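You operate a simulated robot arm through the tools that you are given. There is no shell and no other tool. Be economical: measure what you need, move in short steps, check, and stop when the job is done.

Carry out the task below with a simulated robot arm. There is one attempt and no reset: what you move stays moved.

Task
Put the 40 steel block from the check bench on top of the grey shim there and the 30 steel block on the white check sheet.
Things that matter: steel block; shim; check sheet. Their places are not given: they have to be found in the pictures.

The check looks at the end state, three seconds after you hand in, the way a careful person would. Anything else that was tipped, shoved, dropped, spilled or broken makes it a failure.

Robot
A 7-joint arm with a two-finger parallel gripper, fixed in place. Base frame: the origin is at the foot of the arm, x ahead of it, y to its left, z up; the work surface is at about z = 0.85. Units: m, rad, N and s.
With the tool pointing down near the work surface it reaches from about 0.3 to 0.7 m from the base axis. Its first joint turns from -1.152 to 1.152 rad. Payload 1.57 kg.
Tool frame: the origin (TCP) lies between the finger pads and is the grasp point; the fingertips stand 0.03 m ahead of it; z points along the fingers, y is the line along which they close. Largest opening 0.11 m; finger width 0.024, thickness 0.012; the body of the gripper, 0.048 by 0.112 m, starts 0.078 m behind the TCP.
Orientation is told as [roll, pitch, yaw] about the base's x, y, z axes, in that order, counted from this pose: with the fingers straight down and closing along the base's y, the tool's x points along the base's -x, its y along +y and its z along -z.

Tools
- The arm moves only by the tool play_rows. Its argument "plan" is a list of rows, each a list of 7 numbers: the shift along the tool's x, y, z in m, then the turn, a rotation vector about the tool's x, y, z in degrees, then the gripper command, from -1 (fully open) to 1 (shut), values between in proportion. In form: [[x, y, z, wx, wy, wz, claw], ...]. A call has 1 to 20 rows; each row shifts and turns the commanded pose from where the row before left it, along the tool's axes as they then stand. Each row takes 0.2 s and may step no farther than 0.05 m and 0.15 rad from the row before; otherwise, or with a gripper value out of range, the whole call is refused. A pose out of reach is approached as far as the arm can. The call stops where the force on the tool passes 40 N (or 10 N more than at its start, if that is more) or the arm is blocked; 0.2 s more then pass. Each finger travels about 0.108 m/s and halts on what it meets, pressing with about 37 N; the grip force reading is that of the motor and also rises with nothing between the fingers. The clock runs only during rows and for 0.2 s after the last one: add rows that do not move to give the fingers time. It gives the time, the measured TCP pose, the force on the tool (base axes), the opening and the grip force at its end, in the units of the frame above (readings bear some noise).
- Cameras (640 x 400 px; columns grow to the right, rows downward): "scene" is fixed at [0.1816, -0.4231, 1.3872]; the picture's right is [0.45, -0.89, 0.00], its down [-0.64, -0.33, -0.69] and it looks along [0.62, 0.31, -0.72] (base axes); focal length 249 px, centre (320, 200). "wrist" rides on the gripper at [-0.036, 0, -0.08] in the tool frame; the picture's right is [0.00, -1.00, 0.00], its down [0.97, 0.00, -0.24] and it looks along [0.24, 0.00, 0.97] (tool axes); focal length 218 px, centre (320, 200).
- snapshot(camera): a new picture of that camera. The clock stands still meanwhile.
- pixel_to_xyz(camera, pixels): there is no depth. For up to 12 entries [column, row, z] of the newest picture of that camera ("zoom" is the newest enlarged one), the place [x, y] in the base frame at which the ray of that pixel passes the height z, good to about 0.002 m. The clock stands still meanwhile.
- enlarge(camera, box): a new picture of the part [left, top, right, bottom] of that camera's present view, enlarged. The clock stands still meanwhile.
- hand_in(): hands the job in; it is judged then, once.

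Work in short steps. Measure before you move; look again where a grasp or a placing could have gone wrong, and mend it. You have 60 turns and 26 pictures in all, those below and enlarged ones among them. Open the gripper and draw the arm clear of the work before you hand the job in, unless the task says otherwise; then end with one line.

The tools are called after "Request:" by a JSON object that holds its "fn" and its "kwargs". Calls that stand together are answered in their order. play_rows: Moves the arm, as the interface text tells. Its arguments: {"type":"object","properties":{"plan":{"type":"array","items":{"type":"array","items":{"type":"number"}}}},"required":["plan"]} The other tools are called the same way: snapshot (camera) takes a picture; pixel_to_xyz (camera, pixels) gives the place at which the rays of pixels pass given heights; enlarge (camera, box) takes an enlarged picture of a part of a camera's view; hand_in () hands the job in.

At the start:

```text
time_s: 0.0
ee_pos: [0.4575, -0.0161, 1.1576]
tool_rot: [0.0, -0.001, 0.001]
wrist_force: [0.2, 0.4, -0.7]
gripper_width: 0.1101
grip_force: 0.1
```

scene: 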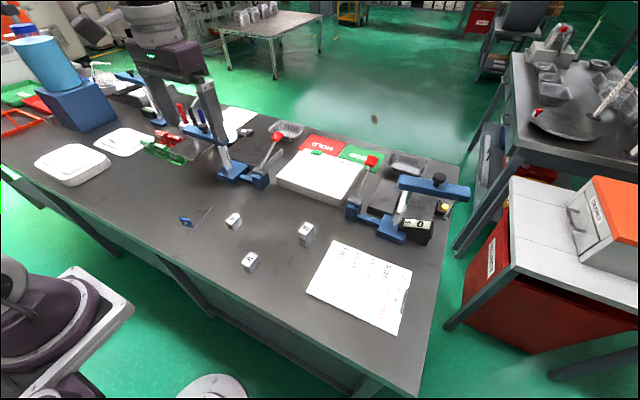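
wrist: 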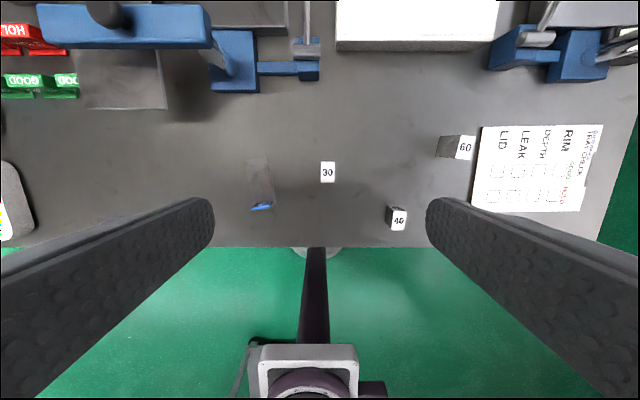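

The wrist picture shows blocks 30 at (328,172), 40 at (397,217), 60 at (457,147), the check sheet at (537,168), and a thin grey strip at (259,185). I enlarge to read the blocks and identify the shim.

Request:
{"fn": "enlarge", "kwargs": {"camera": "scene", "box": [160, 180, 340, 290]}}

Request:
{"fn": "enlarge", "kwargs": {"camera": "wrist", "box": [220, 110, 480, 250]}}

```text
3.56 times, centred on (250, 235) of scene
```

zoom: 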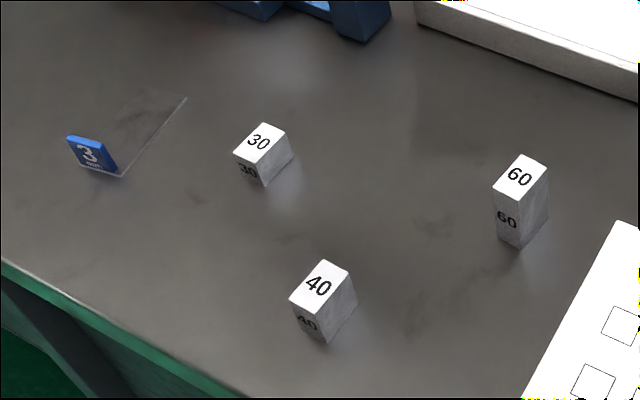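

```text
2.46 times, centred on (350, 180) of wrist
```

zoom: 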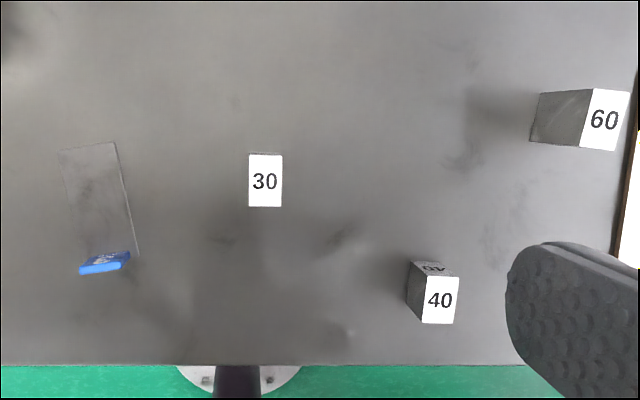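

The shim is the thin 3 mm plate with an upright blue tag at its near end. I measure tops of blocks (z = 0.88, 0.89), shim corners and the sheet.

Request:
{"fn": "pixel_to_xyz", "kwargs": {"camera": "zoom", "pixels": [[249, 154, 0.88], [282, 155, 0.88], [281, 207, 0.88], [249, 206, 0.88], [428, 277, 0.89], [459, 277, 0.89], [453, 324, 0.89], [422, 323, 0.89], [59, 150, 0.853], [114, 142, 0.853], [138, 255, 0.853], [80, 270, 0.853]]}}

Request:
{"fn": "pixel_to_xyz", "kwargs": {"camera": "wrist", "pixels": [[482, 127, 0.85], [603, 125, 0.85], [586, 212, 0.85], [471, 211, 0.85], [475, 136, 0.91], [457, 160, 0.91], [250, 207, 0.86], [271, 203, 0.86]]}}

Request:
{"fn": "pixel_to_xyz", "kwargs": {"camera": "scene", "pixels": [[331, 241, 0.85], [412, 271, 0.85], [397, 335, 0.85], [306, 291, 0.85]]}}

```text
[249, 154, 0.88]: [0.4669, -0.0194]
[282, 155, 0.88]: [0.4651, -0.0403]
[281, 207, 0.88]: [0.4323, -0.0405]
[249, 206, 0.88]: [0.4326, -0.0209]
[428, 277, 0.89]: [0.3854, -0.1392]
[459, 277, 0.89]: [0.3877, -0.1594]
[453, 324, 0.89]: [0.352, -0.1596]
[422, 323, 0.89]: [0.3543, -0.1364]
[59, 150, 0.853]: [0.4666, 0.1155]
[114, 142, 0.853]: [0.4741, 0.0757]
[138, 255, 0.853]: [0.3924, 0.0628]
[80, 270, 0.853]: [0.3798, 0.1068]
```

```text
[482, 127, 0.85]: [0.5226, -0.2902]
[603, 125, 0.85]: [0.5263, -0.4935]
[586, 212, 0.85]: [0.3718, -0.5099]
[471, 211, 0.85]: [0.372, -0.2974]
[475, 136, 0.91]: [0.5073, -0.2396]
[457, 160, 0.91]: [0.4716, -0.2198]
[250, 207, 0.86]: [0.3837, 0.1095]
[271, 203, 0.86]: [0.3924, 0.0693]
```

```text
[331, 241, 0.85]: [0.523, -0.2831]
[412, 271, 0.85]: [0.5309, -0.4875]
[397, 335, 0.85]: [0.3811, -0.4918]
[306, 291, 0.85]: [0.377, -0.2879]
```

The 30 block is at about (0.449, -0.030), the 40 block at (0.370, -0.149), and the shim at centre (0.43, 0.09) with about 7° yaw and its tag at the near end. I move above the 40 block and look closer.

Request:
{"fn": "play_rows", "kwargs": {"plan": [[0.0109, -0.0166, 0.0185, 0, 0, 0, -0.2], [0.0109, -0.0166, 0.0185, 0, 0, 0, -0.2], [0.0109, -0.0166, 0.0185, 0, 0, 0, -0.2], [0.0109, -0.0166, 0.0185, 0, 0, 0, -0.2], [0.0109, -0.0166, 0.0185, 0, 0, 0, -0.2], [0.0109, -0.0166, 0.0185, 0, 0, 0, -0.2], [0.0109, -0.0166, 0.0185, 0, 0, 0, -0.2], [0.0109, -0.0166, 0.0185, 0, 0, 0, -0.2], [0, 0, 0, 0, 0, 0, -0.2], [0, 0, 0, 0, 0, 0, -0.2]]}}

Request:
{"fn": "snapshot", "kwargs": {"camera": "wrist"}}

```text
time_s: 2.2
ee_pos: [0.3691, -0.1503, 1.008]
tool_rot: [0.0, 0.0, 0.0]
wrist_force: [-0.8, -0.8, 0.5]
gripper_width: 0.0661
grip_force: 0.0
```

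```text
21 pictures are left
```

wrist: 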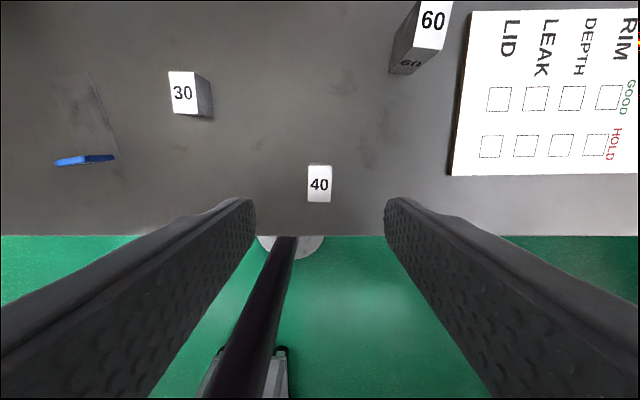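

Block 40 is seen at columns 307–332, rows 165–202. I measure its top corners, plus the other items from here.

Request:
{"fn": "pixel_to_xyz", "kwargs": {"camera": "wrist", "pixels": [[308, 166, 0.89], [332, 166, 0.89], [331, 202, 0.89], [307, 202, 0.89], [169, 72, 0.88], [194, 71, 0.88], [199, 114, 0.88], [173, 114, 0.88], [55, 80, 0.853], [90, 73, 0.853], [119, 157, 0.853], [455, 175, 0.85]]}}

```text
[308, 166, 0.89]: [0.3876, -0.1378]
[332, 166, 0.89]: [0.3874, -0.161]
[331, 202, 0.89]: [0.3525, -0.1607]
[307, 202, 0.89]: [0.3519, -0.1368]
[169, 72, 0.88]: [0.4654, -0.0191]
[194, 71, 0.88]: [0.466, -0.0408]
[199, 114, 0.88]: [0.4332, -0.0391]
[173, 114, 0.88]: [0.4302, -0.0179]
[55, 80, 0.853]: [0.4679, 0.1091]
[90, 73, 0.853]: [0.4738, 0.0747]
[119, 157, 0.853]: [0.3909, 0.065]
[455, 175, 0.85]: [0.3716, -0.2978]
```

Block 40 is centred at (0.370, -0.149) with yaw 0, right under the tool. I descend to TCP z ≈ 0.885 and close.

Request:
{"fn": "play_rows", "kwargs": {"plan": [[0, 0, 0.025, 0, 0, 0, -0.2], [0, 0, 0.025, 0, 0, 0, -0.2], [0, 0, 0.025, 0, 0, 0, -0.2], [0, 0, 0.02, 0, 0, 0, -0.2], [0, 0, 0.015, 0, 0, 0, -0.2], [0, 0, 0.013, 0, 0, 0, -0.2], [0, 0, 0, 0, 0, 0, -0.2], [0, 0, 0, 0, 0, 0, -0.2]]}}

Request:
{"fn": "snapshot", "kwargs": {"camera": "wrist"}}

```text
time_s: 4.0
ee_pos: [0.3691, -0.1498, 0.887]
tool_rot: [-0.001, 0.0, 0.001]
wrist_force: [0.7, -0.2, 0.3]
gripper_width: 0.0661
grip_force: 0.1
```

```text
20 pictures are left
```

wrist: 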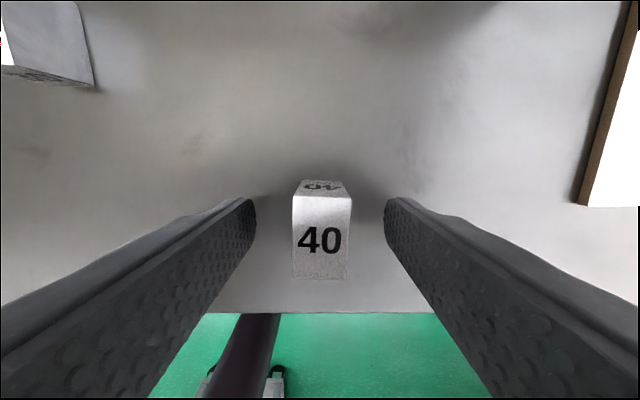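

The block stands centred between the pads, so I close, wait, and lift.

Request:
{"fn": "play_rows", "kwargs": {"plan": [[0, 0, 0, 0, 0, 0, 1], [0, 0, 0, 0, 0, 0, 1], [0, 0, 0, 0, 0, 0, 1], [0, 0, 0, 0, 0, 0, 1], [0, 0, -0.01, 0, 0, 0, 1], [0, 0, -0.02, 0, 0, 0, 1], [0, 0, -0.025, 0, 0, 0, 1], [0, 0, -0.025, 0, 0, 0, 1], [0, 0, -0.02, 0, 0, 0, 1], [0, 0, 0, 0, 0, 0, 1]]}}

Request:
{"fn": "snapshot", "kwargs": {"camera": "wrist"}}

```text
time_s: 6.2
ee_pos: [0.3696, -0.1505, 0.9852]
tool_rot: [-0.001, 0.0, 0.0]
wrist_force: [-0.2, 0.6, -1.9]
gripper_width: 0.0217
grip_force: 34.5
```

```text
19 pictures are left
```

wrist: 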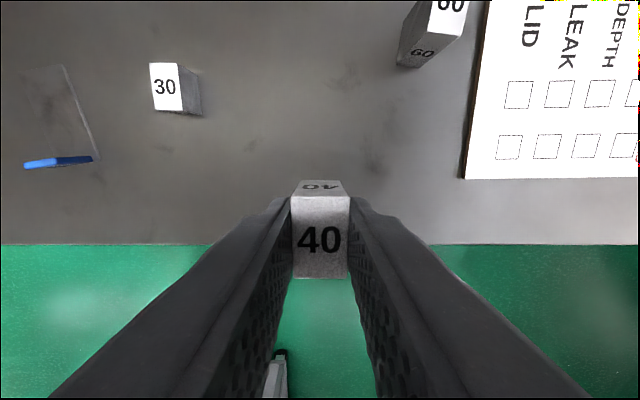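

The block is held (width 0.0217). I carry it over to the shim at (0.435, 0.088) and turn 7° to match the shim.

Request:
{"fn": "play_rows", "kwargs": {"plan": [[-0.0065, 0.0237, -0.0034, 0, 0, 0, 1], [-0.0065, 0.0237, -0.003, 0, 0, 0, 1], [-0.0065, 0.0237, -0.003, 0, 0, 0, 1], [-0.0065, 0.0237, -0.002, 0, 0, 0, 1], [-0.0065, 0.0237, -0.002, 0, 0, 0, 1], [-0.0065, 0.0237, 0, 0, 0, 0, 1], [-0.0065, 0.0237, 0, 0, 0, 0, 1], [-0.0065, 0.0237, 0, 0, 0, 0, 1], [-0.0065, 0.0237, 0, 0, 0, 0, 1], [-0.0065, 0.0237, 0, 0, 0, 0, 1], [0, 0, 0, 0, 0, -3.5, 1], [0, 0, 0, 0, 0, -3.5, 1], [0, 0, 0, 0, 0, 0, 1]]}}

Request:
{"fn": "snapshot", "kwargs": {"camera": "wrist"}}

Request:
{"fn": "enlarge", "kwargs": {"camera": "scene", "box": [150, 150, 310, 250]}}

```text
time_s: 9.0
ee_pos: [0.4334, 0.0866, 1.0006]
tool_rot: [-0.001, -0.002, 0.123]
wrist_force: [0.2, 0.5, -2.3]
gripper_width: 0.0218
grip_force: 35.1
```

```text
18 pictures are left
```

wrist: 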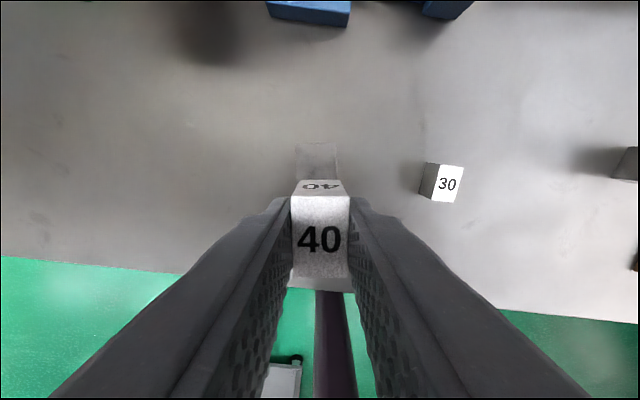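

```text
4.00 times, centred on (230, 200) of scene
```

zoom: 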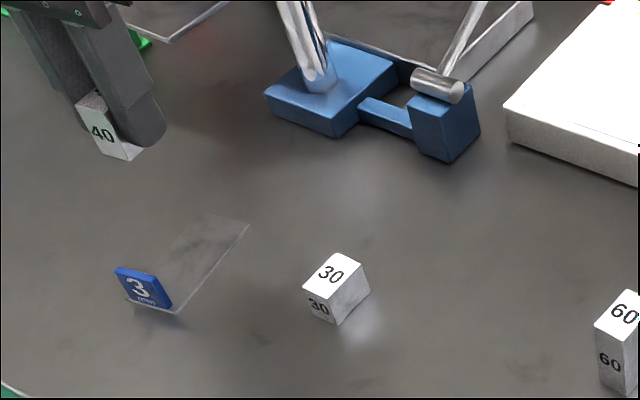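

The shim's far end shows at wrist (296–337, 143); in the zoomed scene its corners are about (203,211), (250,225), (177,315), (125,300). I measure these.

Request:
{"fn": "pixel_to_xyz", "kwargs": {"camera": "wrist", "pixels": [[298, 143, 0.853], [335, 143, 0.853], [337, 178, 0.853], [295, 178, 0.853]]}}

Request:
{"fn": "pixel_to_xyz", "kwargs": {"camera": "zoom", "pixels": [[203, 211, 0.853], [250, 225, 0.853], [177, 315, 0.853], [125, 298, 0.853], [172, 308, 0.853], [115, 268, 0.868], [165, 284, 0.868]]}}

```text
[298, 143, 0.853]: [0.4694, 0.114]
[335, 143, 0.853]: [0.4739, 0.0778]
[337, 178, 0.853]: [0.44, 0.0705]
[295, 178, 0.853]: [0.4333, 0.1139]
```

```text
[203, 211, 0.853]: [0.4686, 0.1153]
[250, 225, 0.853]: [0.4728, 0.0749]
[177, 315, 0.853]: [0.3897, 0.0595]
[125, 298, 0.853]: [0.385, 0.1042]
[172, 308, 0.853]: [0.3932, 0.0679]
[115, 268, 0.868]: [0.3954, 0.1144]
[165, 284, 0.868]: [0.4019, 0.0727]
```

The shim centre is about (0.430, 0.089), yaw 7.5°, and its free area runs x ≈ 0.40–0.47. I shift 2 mm in y and descend to about 2 mm above contact, then check.

Request:
{"fn": "play_rows", "kwargs": {"plan": [[0.001, 0.0015, 0.025, 0, 0, 0, 1], [0, 0, 0.025, 0, 0, 0, 1], [0, 0, 0.025, 0, 0, 0, 1], [0, 0, 0.02, 0, 0, 0, 1], [0, 0, 0.008, 0, 0, 0, 1], [0, 0, 0.005, 0, 0, 0, 1], [0, 0, 0, 0, 0, 0, 1], [0, 0, 0, 0, 0, 0, 1]]}}

Request:
{"fn": "enlarge", "kwargs": {"camera": "scene", "box": [150, 170, 270, 245]}}

Request:
{"fn": "snapshot", "kwargs": {"camera": "wrist"}}

```text
time_s: 10.8
ee_pos: [0.433, 0.0877, 0.8933]
tool_rot: [0.0, -0.001, 0.122]
wrist_force: [0.1, 0.9, -1.3]
gripper_width: 0.0215
grip_force: 35.0
```

```text
5.33 times, centred on (210, 208) of scene
```

zoom: 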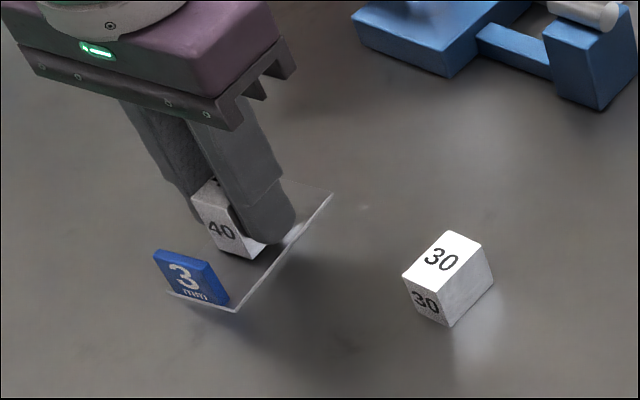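

```text
15 pictures are left
```

wrist: 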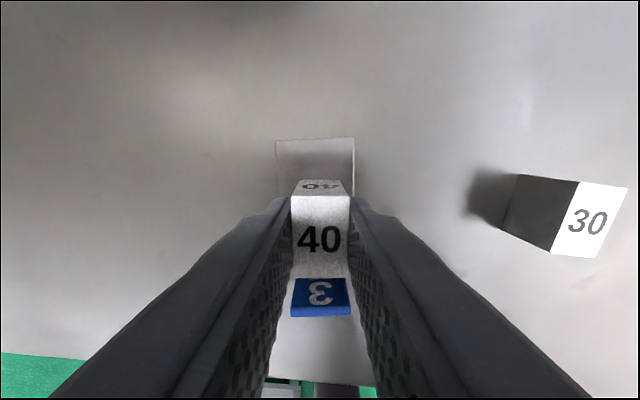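

The block hangs centred over the shim (shim edges at columns 276–354, block 292–350), with its front clear of the tag. I lower gently in 1 mm steps.

Request:
{"fn": "play_rows", "kwargs": {"plan": [[0, 0, 0.001, 0, 0, 0, 1], [0, 0, 0.001, 0, 0, 0, 1], [0, 0, 0, 0, 0, 0, 1]]}}

```text
time_s: 11.6
ee_pos: [0.4316, 0.0883, 0.8898]
tool_rot: [-0.001, 0.002, 0.123]
wrist_force: [0.4, 0.2, -2.3]
gripper_width: 0.0216
grip_force: 35.0
```

Force is still just the block's weight (-2.3 N), so no contact yet. I go on in half-millimetre steps.

Request:
{"fn": "play_rows", "kwargs": {"plan": [[0, 0, 0.0005, 0, 0, 0, 1], [0, 0, 0.0005, 0, 0, 0, 1], [0, 0, 0, 0, 0, 0, 1]]}}

```text
time_s: 12.4
ee_pos: [0.4314, 0.0879, 0.8892]
tool_rot: [0.0, -0.002, 0.122]
wrist_force: [-6.0, -0.2, 25.5]
gripper_width: 0.0218
grip_force: 35.1
```

Contact (25 N). I ease off 0.6 mm, open, and rise.

Request:
{"fn": "play_rows", "kwargs": {"plan": [[0, 0, -0.0006, 0, 0, 0, 1], [0, 0, 0, 0, 0, 0, 1], [0, 0, 0, 0, 0, 0, 0.4], [0, 0, 0, 0, 0, 0, 0], [0, 0, 0, 0, 0, 0, -0.2], [0, 0, 0, 0, 0, 0, -0.2], [0, 0, -0.015, 0, 0, 0, -0.2], [0, 0, -0.03, 0, 0, 0, -0.2], [0, 0, -0.04, 0, 0, 0, -0.2], [0, 0, -0.03, 0, 0, 0, -0.2], [0, 0, 0, 0, 0, 0, -0.2]]}}

Request:
{"fn": "enlarge", "kwargs": {"camera": "scene", "box": [150, 170, 270, 245]}}

Request:
{"fn": "snapshot", "kwargs": {"camera": "wrist"}}

```text
time_s: 14.8
ee_pos: [0.4343, 0.0893, 1.0039]
tool_rot: [0.0, 0.0, 0.122]
wrist_force: [0.5, -1.1, -0.7]
gripper_width: 0.066
grip_force: 0.1
```

```text
5.33 times, centred on (210, 208) of scene
```

zoom: 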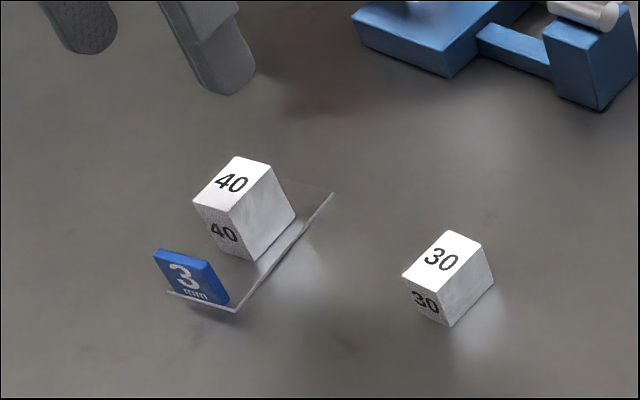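

```text
13 pictures are left
```

wrist: 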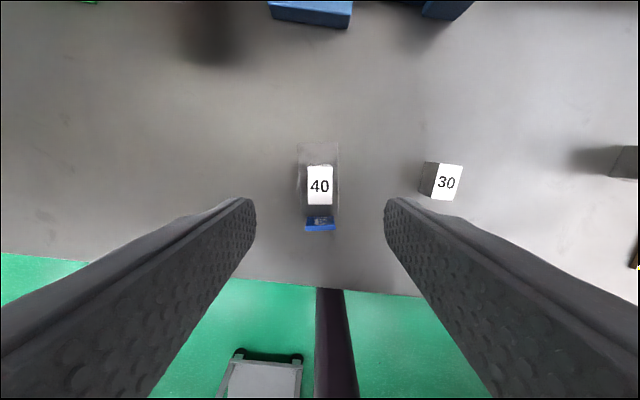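

Block 40 sits squarely on the shim. I turn back to yaw 0 and go above the 30 block at (0.449, -0.030).

Request:
{"fn": "play_rows", "kwargs": {"plan": [[0, 0, 0, 0, 0, 3.5, -0.2], [0, 0, 0, 0, 0, 3.5, -0.2], [-0.003, -0.024, 0, 0, 0, 0, -0.2], [-0.003, -0.024, 0, 0, 0, 0, -0.2], [-0.003, -0.024, 0, 0, 0, 0, -0.2], [-0.003, -0.024, 0, 0, 0, 0, -0.2], [-0.003, -0.0237, 0, 0, 0, 0, -0.2], [0, 0, 0, 0, 0, 0, -0.2], [0, 0, 0, 0, 0, 0, -0.2]]}}

Request:
{"fn": "snapshot", "kwargs": {"camera": "wrist"}}

```text
time_s: 16.8
ee_pos: [0.4469, -0.0329, 1.0042]
tool_rot: [-0.001, 0.0, -0.001]
wrist_force: [0.1, 0.5, 0.3]
gripper_width: 0.066
grip_force: 0.1
```

```text
12 pictures are left
```

wrist: 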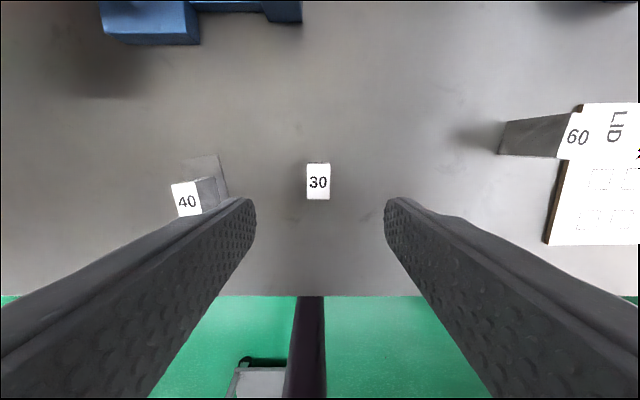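

Block 30 is at (318,181), centred between the fingers. I descend to z ≈ 0.885, close and lift.

Request:
{"fn": "play_rows", "kwargs": {"plan": [[0, 0.001, 0.025, 0, 0, 0, -0.2], [0, 0, 0.025, 0, 0, 0, -0.2], [0, 0, 0.025, 0, 0, 0, -0.2], [0, 0, 0.02, 0, 0, 0, -0.2], [0, 0, 0.015, 0, 0, 0, -0.2], [0, 0, 0.0088, 0, 0, 0, -0.2], [0, 0, 0, 0, 0, 0, -0.2], [0, 0, 0, 0, 0, 0, -0.2]]}}

Request:
{"fn": "play_rows", "kwargs": {"plan": [[0, 0, 0, 0, 0, 0, 1], [0, 0, 0, 0, 0, 0, 1], [0, 0, 0, 0, 0, 0, 1], [0, 0, 0, 0, 0, 0, 1], [0, 0, -0.01, 0, 0, 0, 1], [0, 0, -0.03, 0, 0, 0, 1], [0, 0, -0.04, 0, 0, 0, 1], [0, 0, -0.04, 0, 0, 0, 1], [0, 0, -0.02, 0, 0, 0, 1], [0, 0, 0, 0, 0, 0, 1]]}}

Request:
{"fn": "snapshot", "kwargs": {"camera": "wrist"}}

Request:
{"fn": "enlarge", "kwargs": {"camera": "scene", "box": [270, 200, 430, 345]}}

```text
time_s: 18.6
ee_pos: [0.448, -0.0301, 0.8863]
tool_rot: [0.0, -0.001, -0.001]
wrist_force: [0.4, -0.7, 0.1]
gripper_width: 0.066
grip_force: 0.0
```

```text
time_s: 20.8
ee_pos: [0.4488, -0.0294, 1.0254]
tool_rot: [0.0, -0.001, 0.0]
wrist_force: [0.3, 0.4, -2.3]
gripper_width: 0.0217
grip_force: 34.6
```

```text
11 pictures are left
```

wrist: 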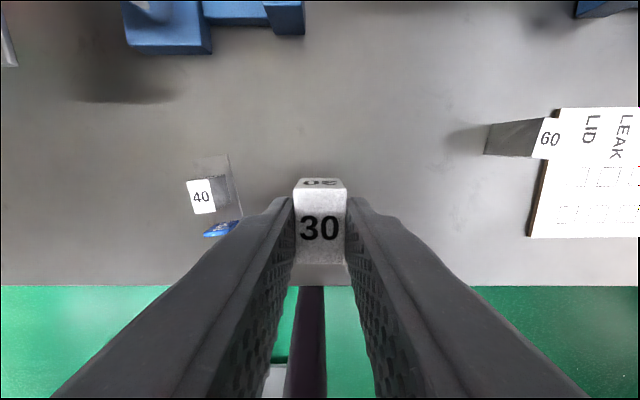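

```text
2.76 times, centred on (350, 272) of scene
```

zoom: 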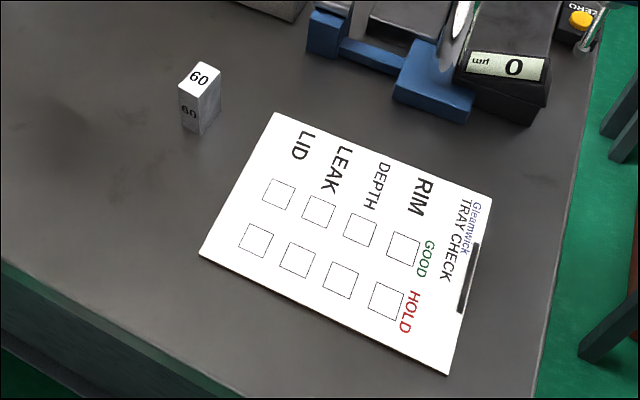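

Block 30 is held. I carry it at z ≈ 1.025 to (0.448, -0.378), near the sheet's centre, passing well above the 60 block.

Request:
{"fn": "play_rows", "kwargs": {"plan": [[0, -0.029, 0, 0, 0, 0, 1], [0, -0.029, 0, 0, 0, 0, 1], [0, -0.029, 0, 0, 0, 0, 1], [0, -0.029, 0, 0, 0, 0, 1], [0, -0.029, 0, 0, 0, 0, 1], [0, -0.029, 0, 0, 0, 0, 1], [0, -0.029, 0, 0, 0, 0, 1], [0, -0.029, 0, 0, 0, 0, 1], [0, -0.029, 0, 0, 0, 0, 1], [0, -0.029, 0, 0, 0, 0, 1], [0, -0.029, 0, 0, 0, 0, 1], [0, -0.029, 0, 0, 0, 0, 1], [0, 0, 0, 0, 0, 0, 1], [0, 0, 0, 0, 0, 0, 1]]}}

Request:
{"fn": "play_rows", "kwargs": {"plan": [[0, 0, 0.03, 0, 0, 0, 1], [0, 0, 0.03, 0, 0, 0, 1], [0, 0, 0.03, 0, 0, 0, 1], [0, 0, 0.025, 0, 0, 0, 1], [0, 0, 0.013, 0, 0, 0, 1], [0, 0, 0, 0, 0, 0, 1], [0, 0, 0, 0, 0, 0, 1]]}}

Request:
{"fn": "enlarge", "kwargs": {"camera": "scene", "box": [270, 200, 430, 345]}}

```text
time_s: 23.8
ee_pos: [0.4489, -0.3781, 1.0245]
tool_rot: [0.0, 0.0, 0.0]
wrist_force: [-0.2, -0.5, -1.7]
gripper_width: 0.0215
grip_force: 34.6
```

```text
time_s: 25.4
ee_pos: [0.4472, -0.3778, 0.899]
tool_rot: [-0.001, 0.0, 0.001]
wrist_force: [-0.1, -0.5, -2.0]
gripper_width: 0.0215
grip_force: 34.5
```

```text
2.76 times, centred on (350, 272) of scene
```

zoom: 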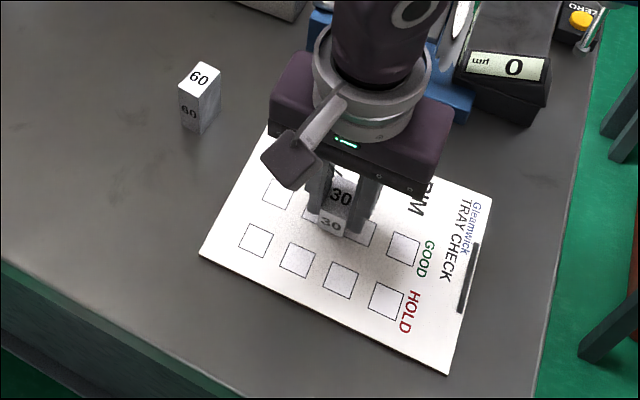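

The block is over the sheet about 1 cm up. I lower in small steps toward contact.

Request:
{"fn": "play_rows", "kwargs": {"plan": [[0, 0, 0.002, 0, 0, 0, 1], [0, 0, 0.002, 0, 0, 0, 1], [0, 0, 0.001, 0, 0, 0, 1], [0, 0, 0, 0, 0, 0, 1]]}}

Request:
{"fn": "play_rows", "kwargs": {"plan": [[0, 0, 0.001, 0, 0, 0, 1], [0, 0, 0.001, 0, 0, 0, 1], [0, 0, 0, 0, 0, 0, 1]]}}

```text
time_s: 26.4
ee_pos: [0.4476, -0.3788, 0.8933]
tool_rot: [0.0, 0.0, 0.001]
wrist_force: [0.3, -0.1, -1.6]
gripper_width: 0.0215
grip_force: 34.5
```

```text
time_s: 27.2
ee_pos: [0.4479, -0.3776, 0.892]
tool_rot: [-0.003, -0.002, 0.0]
wrist_force: [-1.2, 4.6, 19.9]
gripper_width: 0.0214
grip_force: 34.4
```

Contact (20 N): the sheet is a few mm thick. I ease off 0.5 mm, open and rise.

Request:
{"fn": "play_rows", "kwargs": {"plan": [[0, 0, -0.0005, 0, 0, 0, 1], [0, 0, 0, 0, 0, 0, 1], [0, 0, 0, 0, 0, 0, 0.4], [0, 0, 0, 0, 0, 0, 0], [0, 0, 0, 0, 0, 0, -0.2], [0, 0, 0, 0, 0, 0, -0.2], [0, 0, -0.015, 0, 0, 0, -0.2], [0, 0, -0.03, 0, 0, 0, -0.2], [0, 0, -0.04, 0, 0, 0, -0.2], [0, 0, -0.04, 0, 0, 0, -0.2], [0, 0, -0.04, 0, 0, 0, -0.2], [0, 0, -0.04, 0, 0, 0, -0.2], [0, 0.03, -0.03, 0, 0, 0, -0.2], [0, 0.04, 0, 0, 0, 0, -0.2], [0, 0.04, 0, 0, 0, 0, -0.2], [0, 0.04, 0, 0, 0, 0, -0.2], [0, 0.04, 0, 0, 0, 0, -0.2], [0, 0, 0, 0, 0, 0, -0.2]]}}

Request:
{"fn": "snapshot", "kwargs": {"camera": "scene"}}

Request:
{"fn": "enlarge", "kwargs": {"camera": "scene", "box": [160, 190, 420, 345]}}

```text
time_s: 31.0
ee_pos: [0.4479, -0.1871, 1.1261]
tool_rot: [0.001, -0.001, 0.001]
wrist_force: [0.2, -0.1, 0.3]
gripper_width: 0.0661
grip_force: 0.1
```

```text
8 pictures are left
```

scene: 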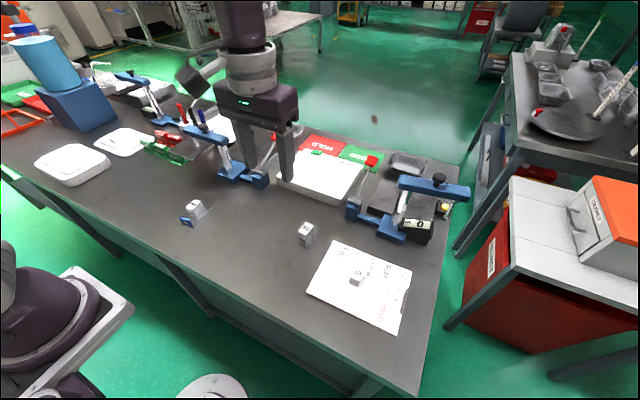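

```text
2.46 times, centred on (290, 268) of scene
```

zoom: 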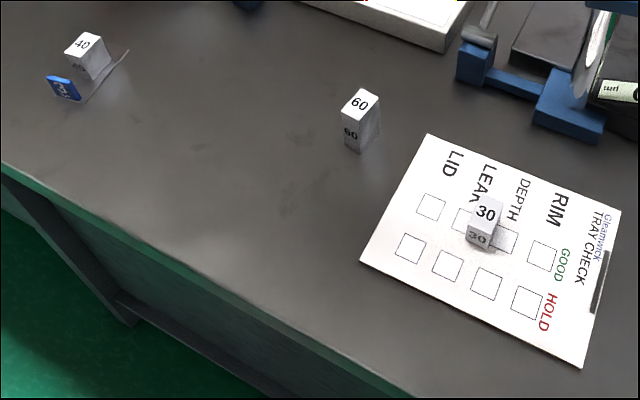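

Both blocks stand where asked, the 60 block and everything else are untouched, and the arm is clear with its gripper open. I hand in.

Request:
{"fn": "hand_in", "kwargs": {}}

```text
The job is handed in.
```

The 40 block stands on the grey shim and the 30 block on the white check sheet; nothing else was moved, and the job is handed in.
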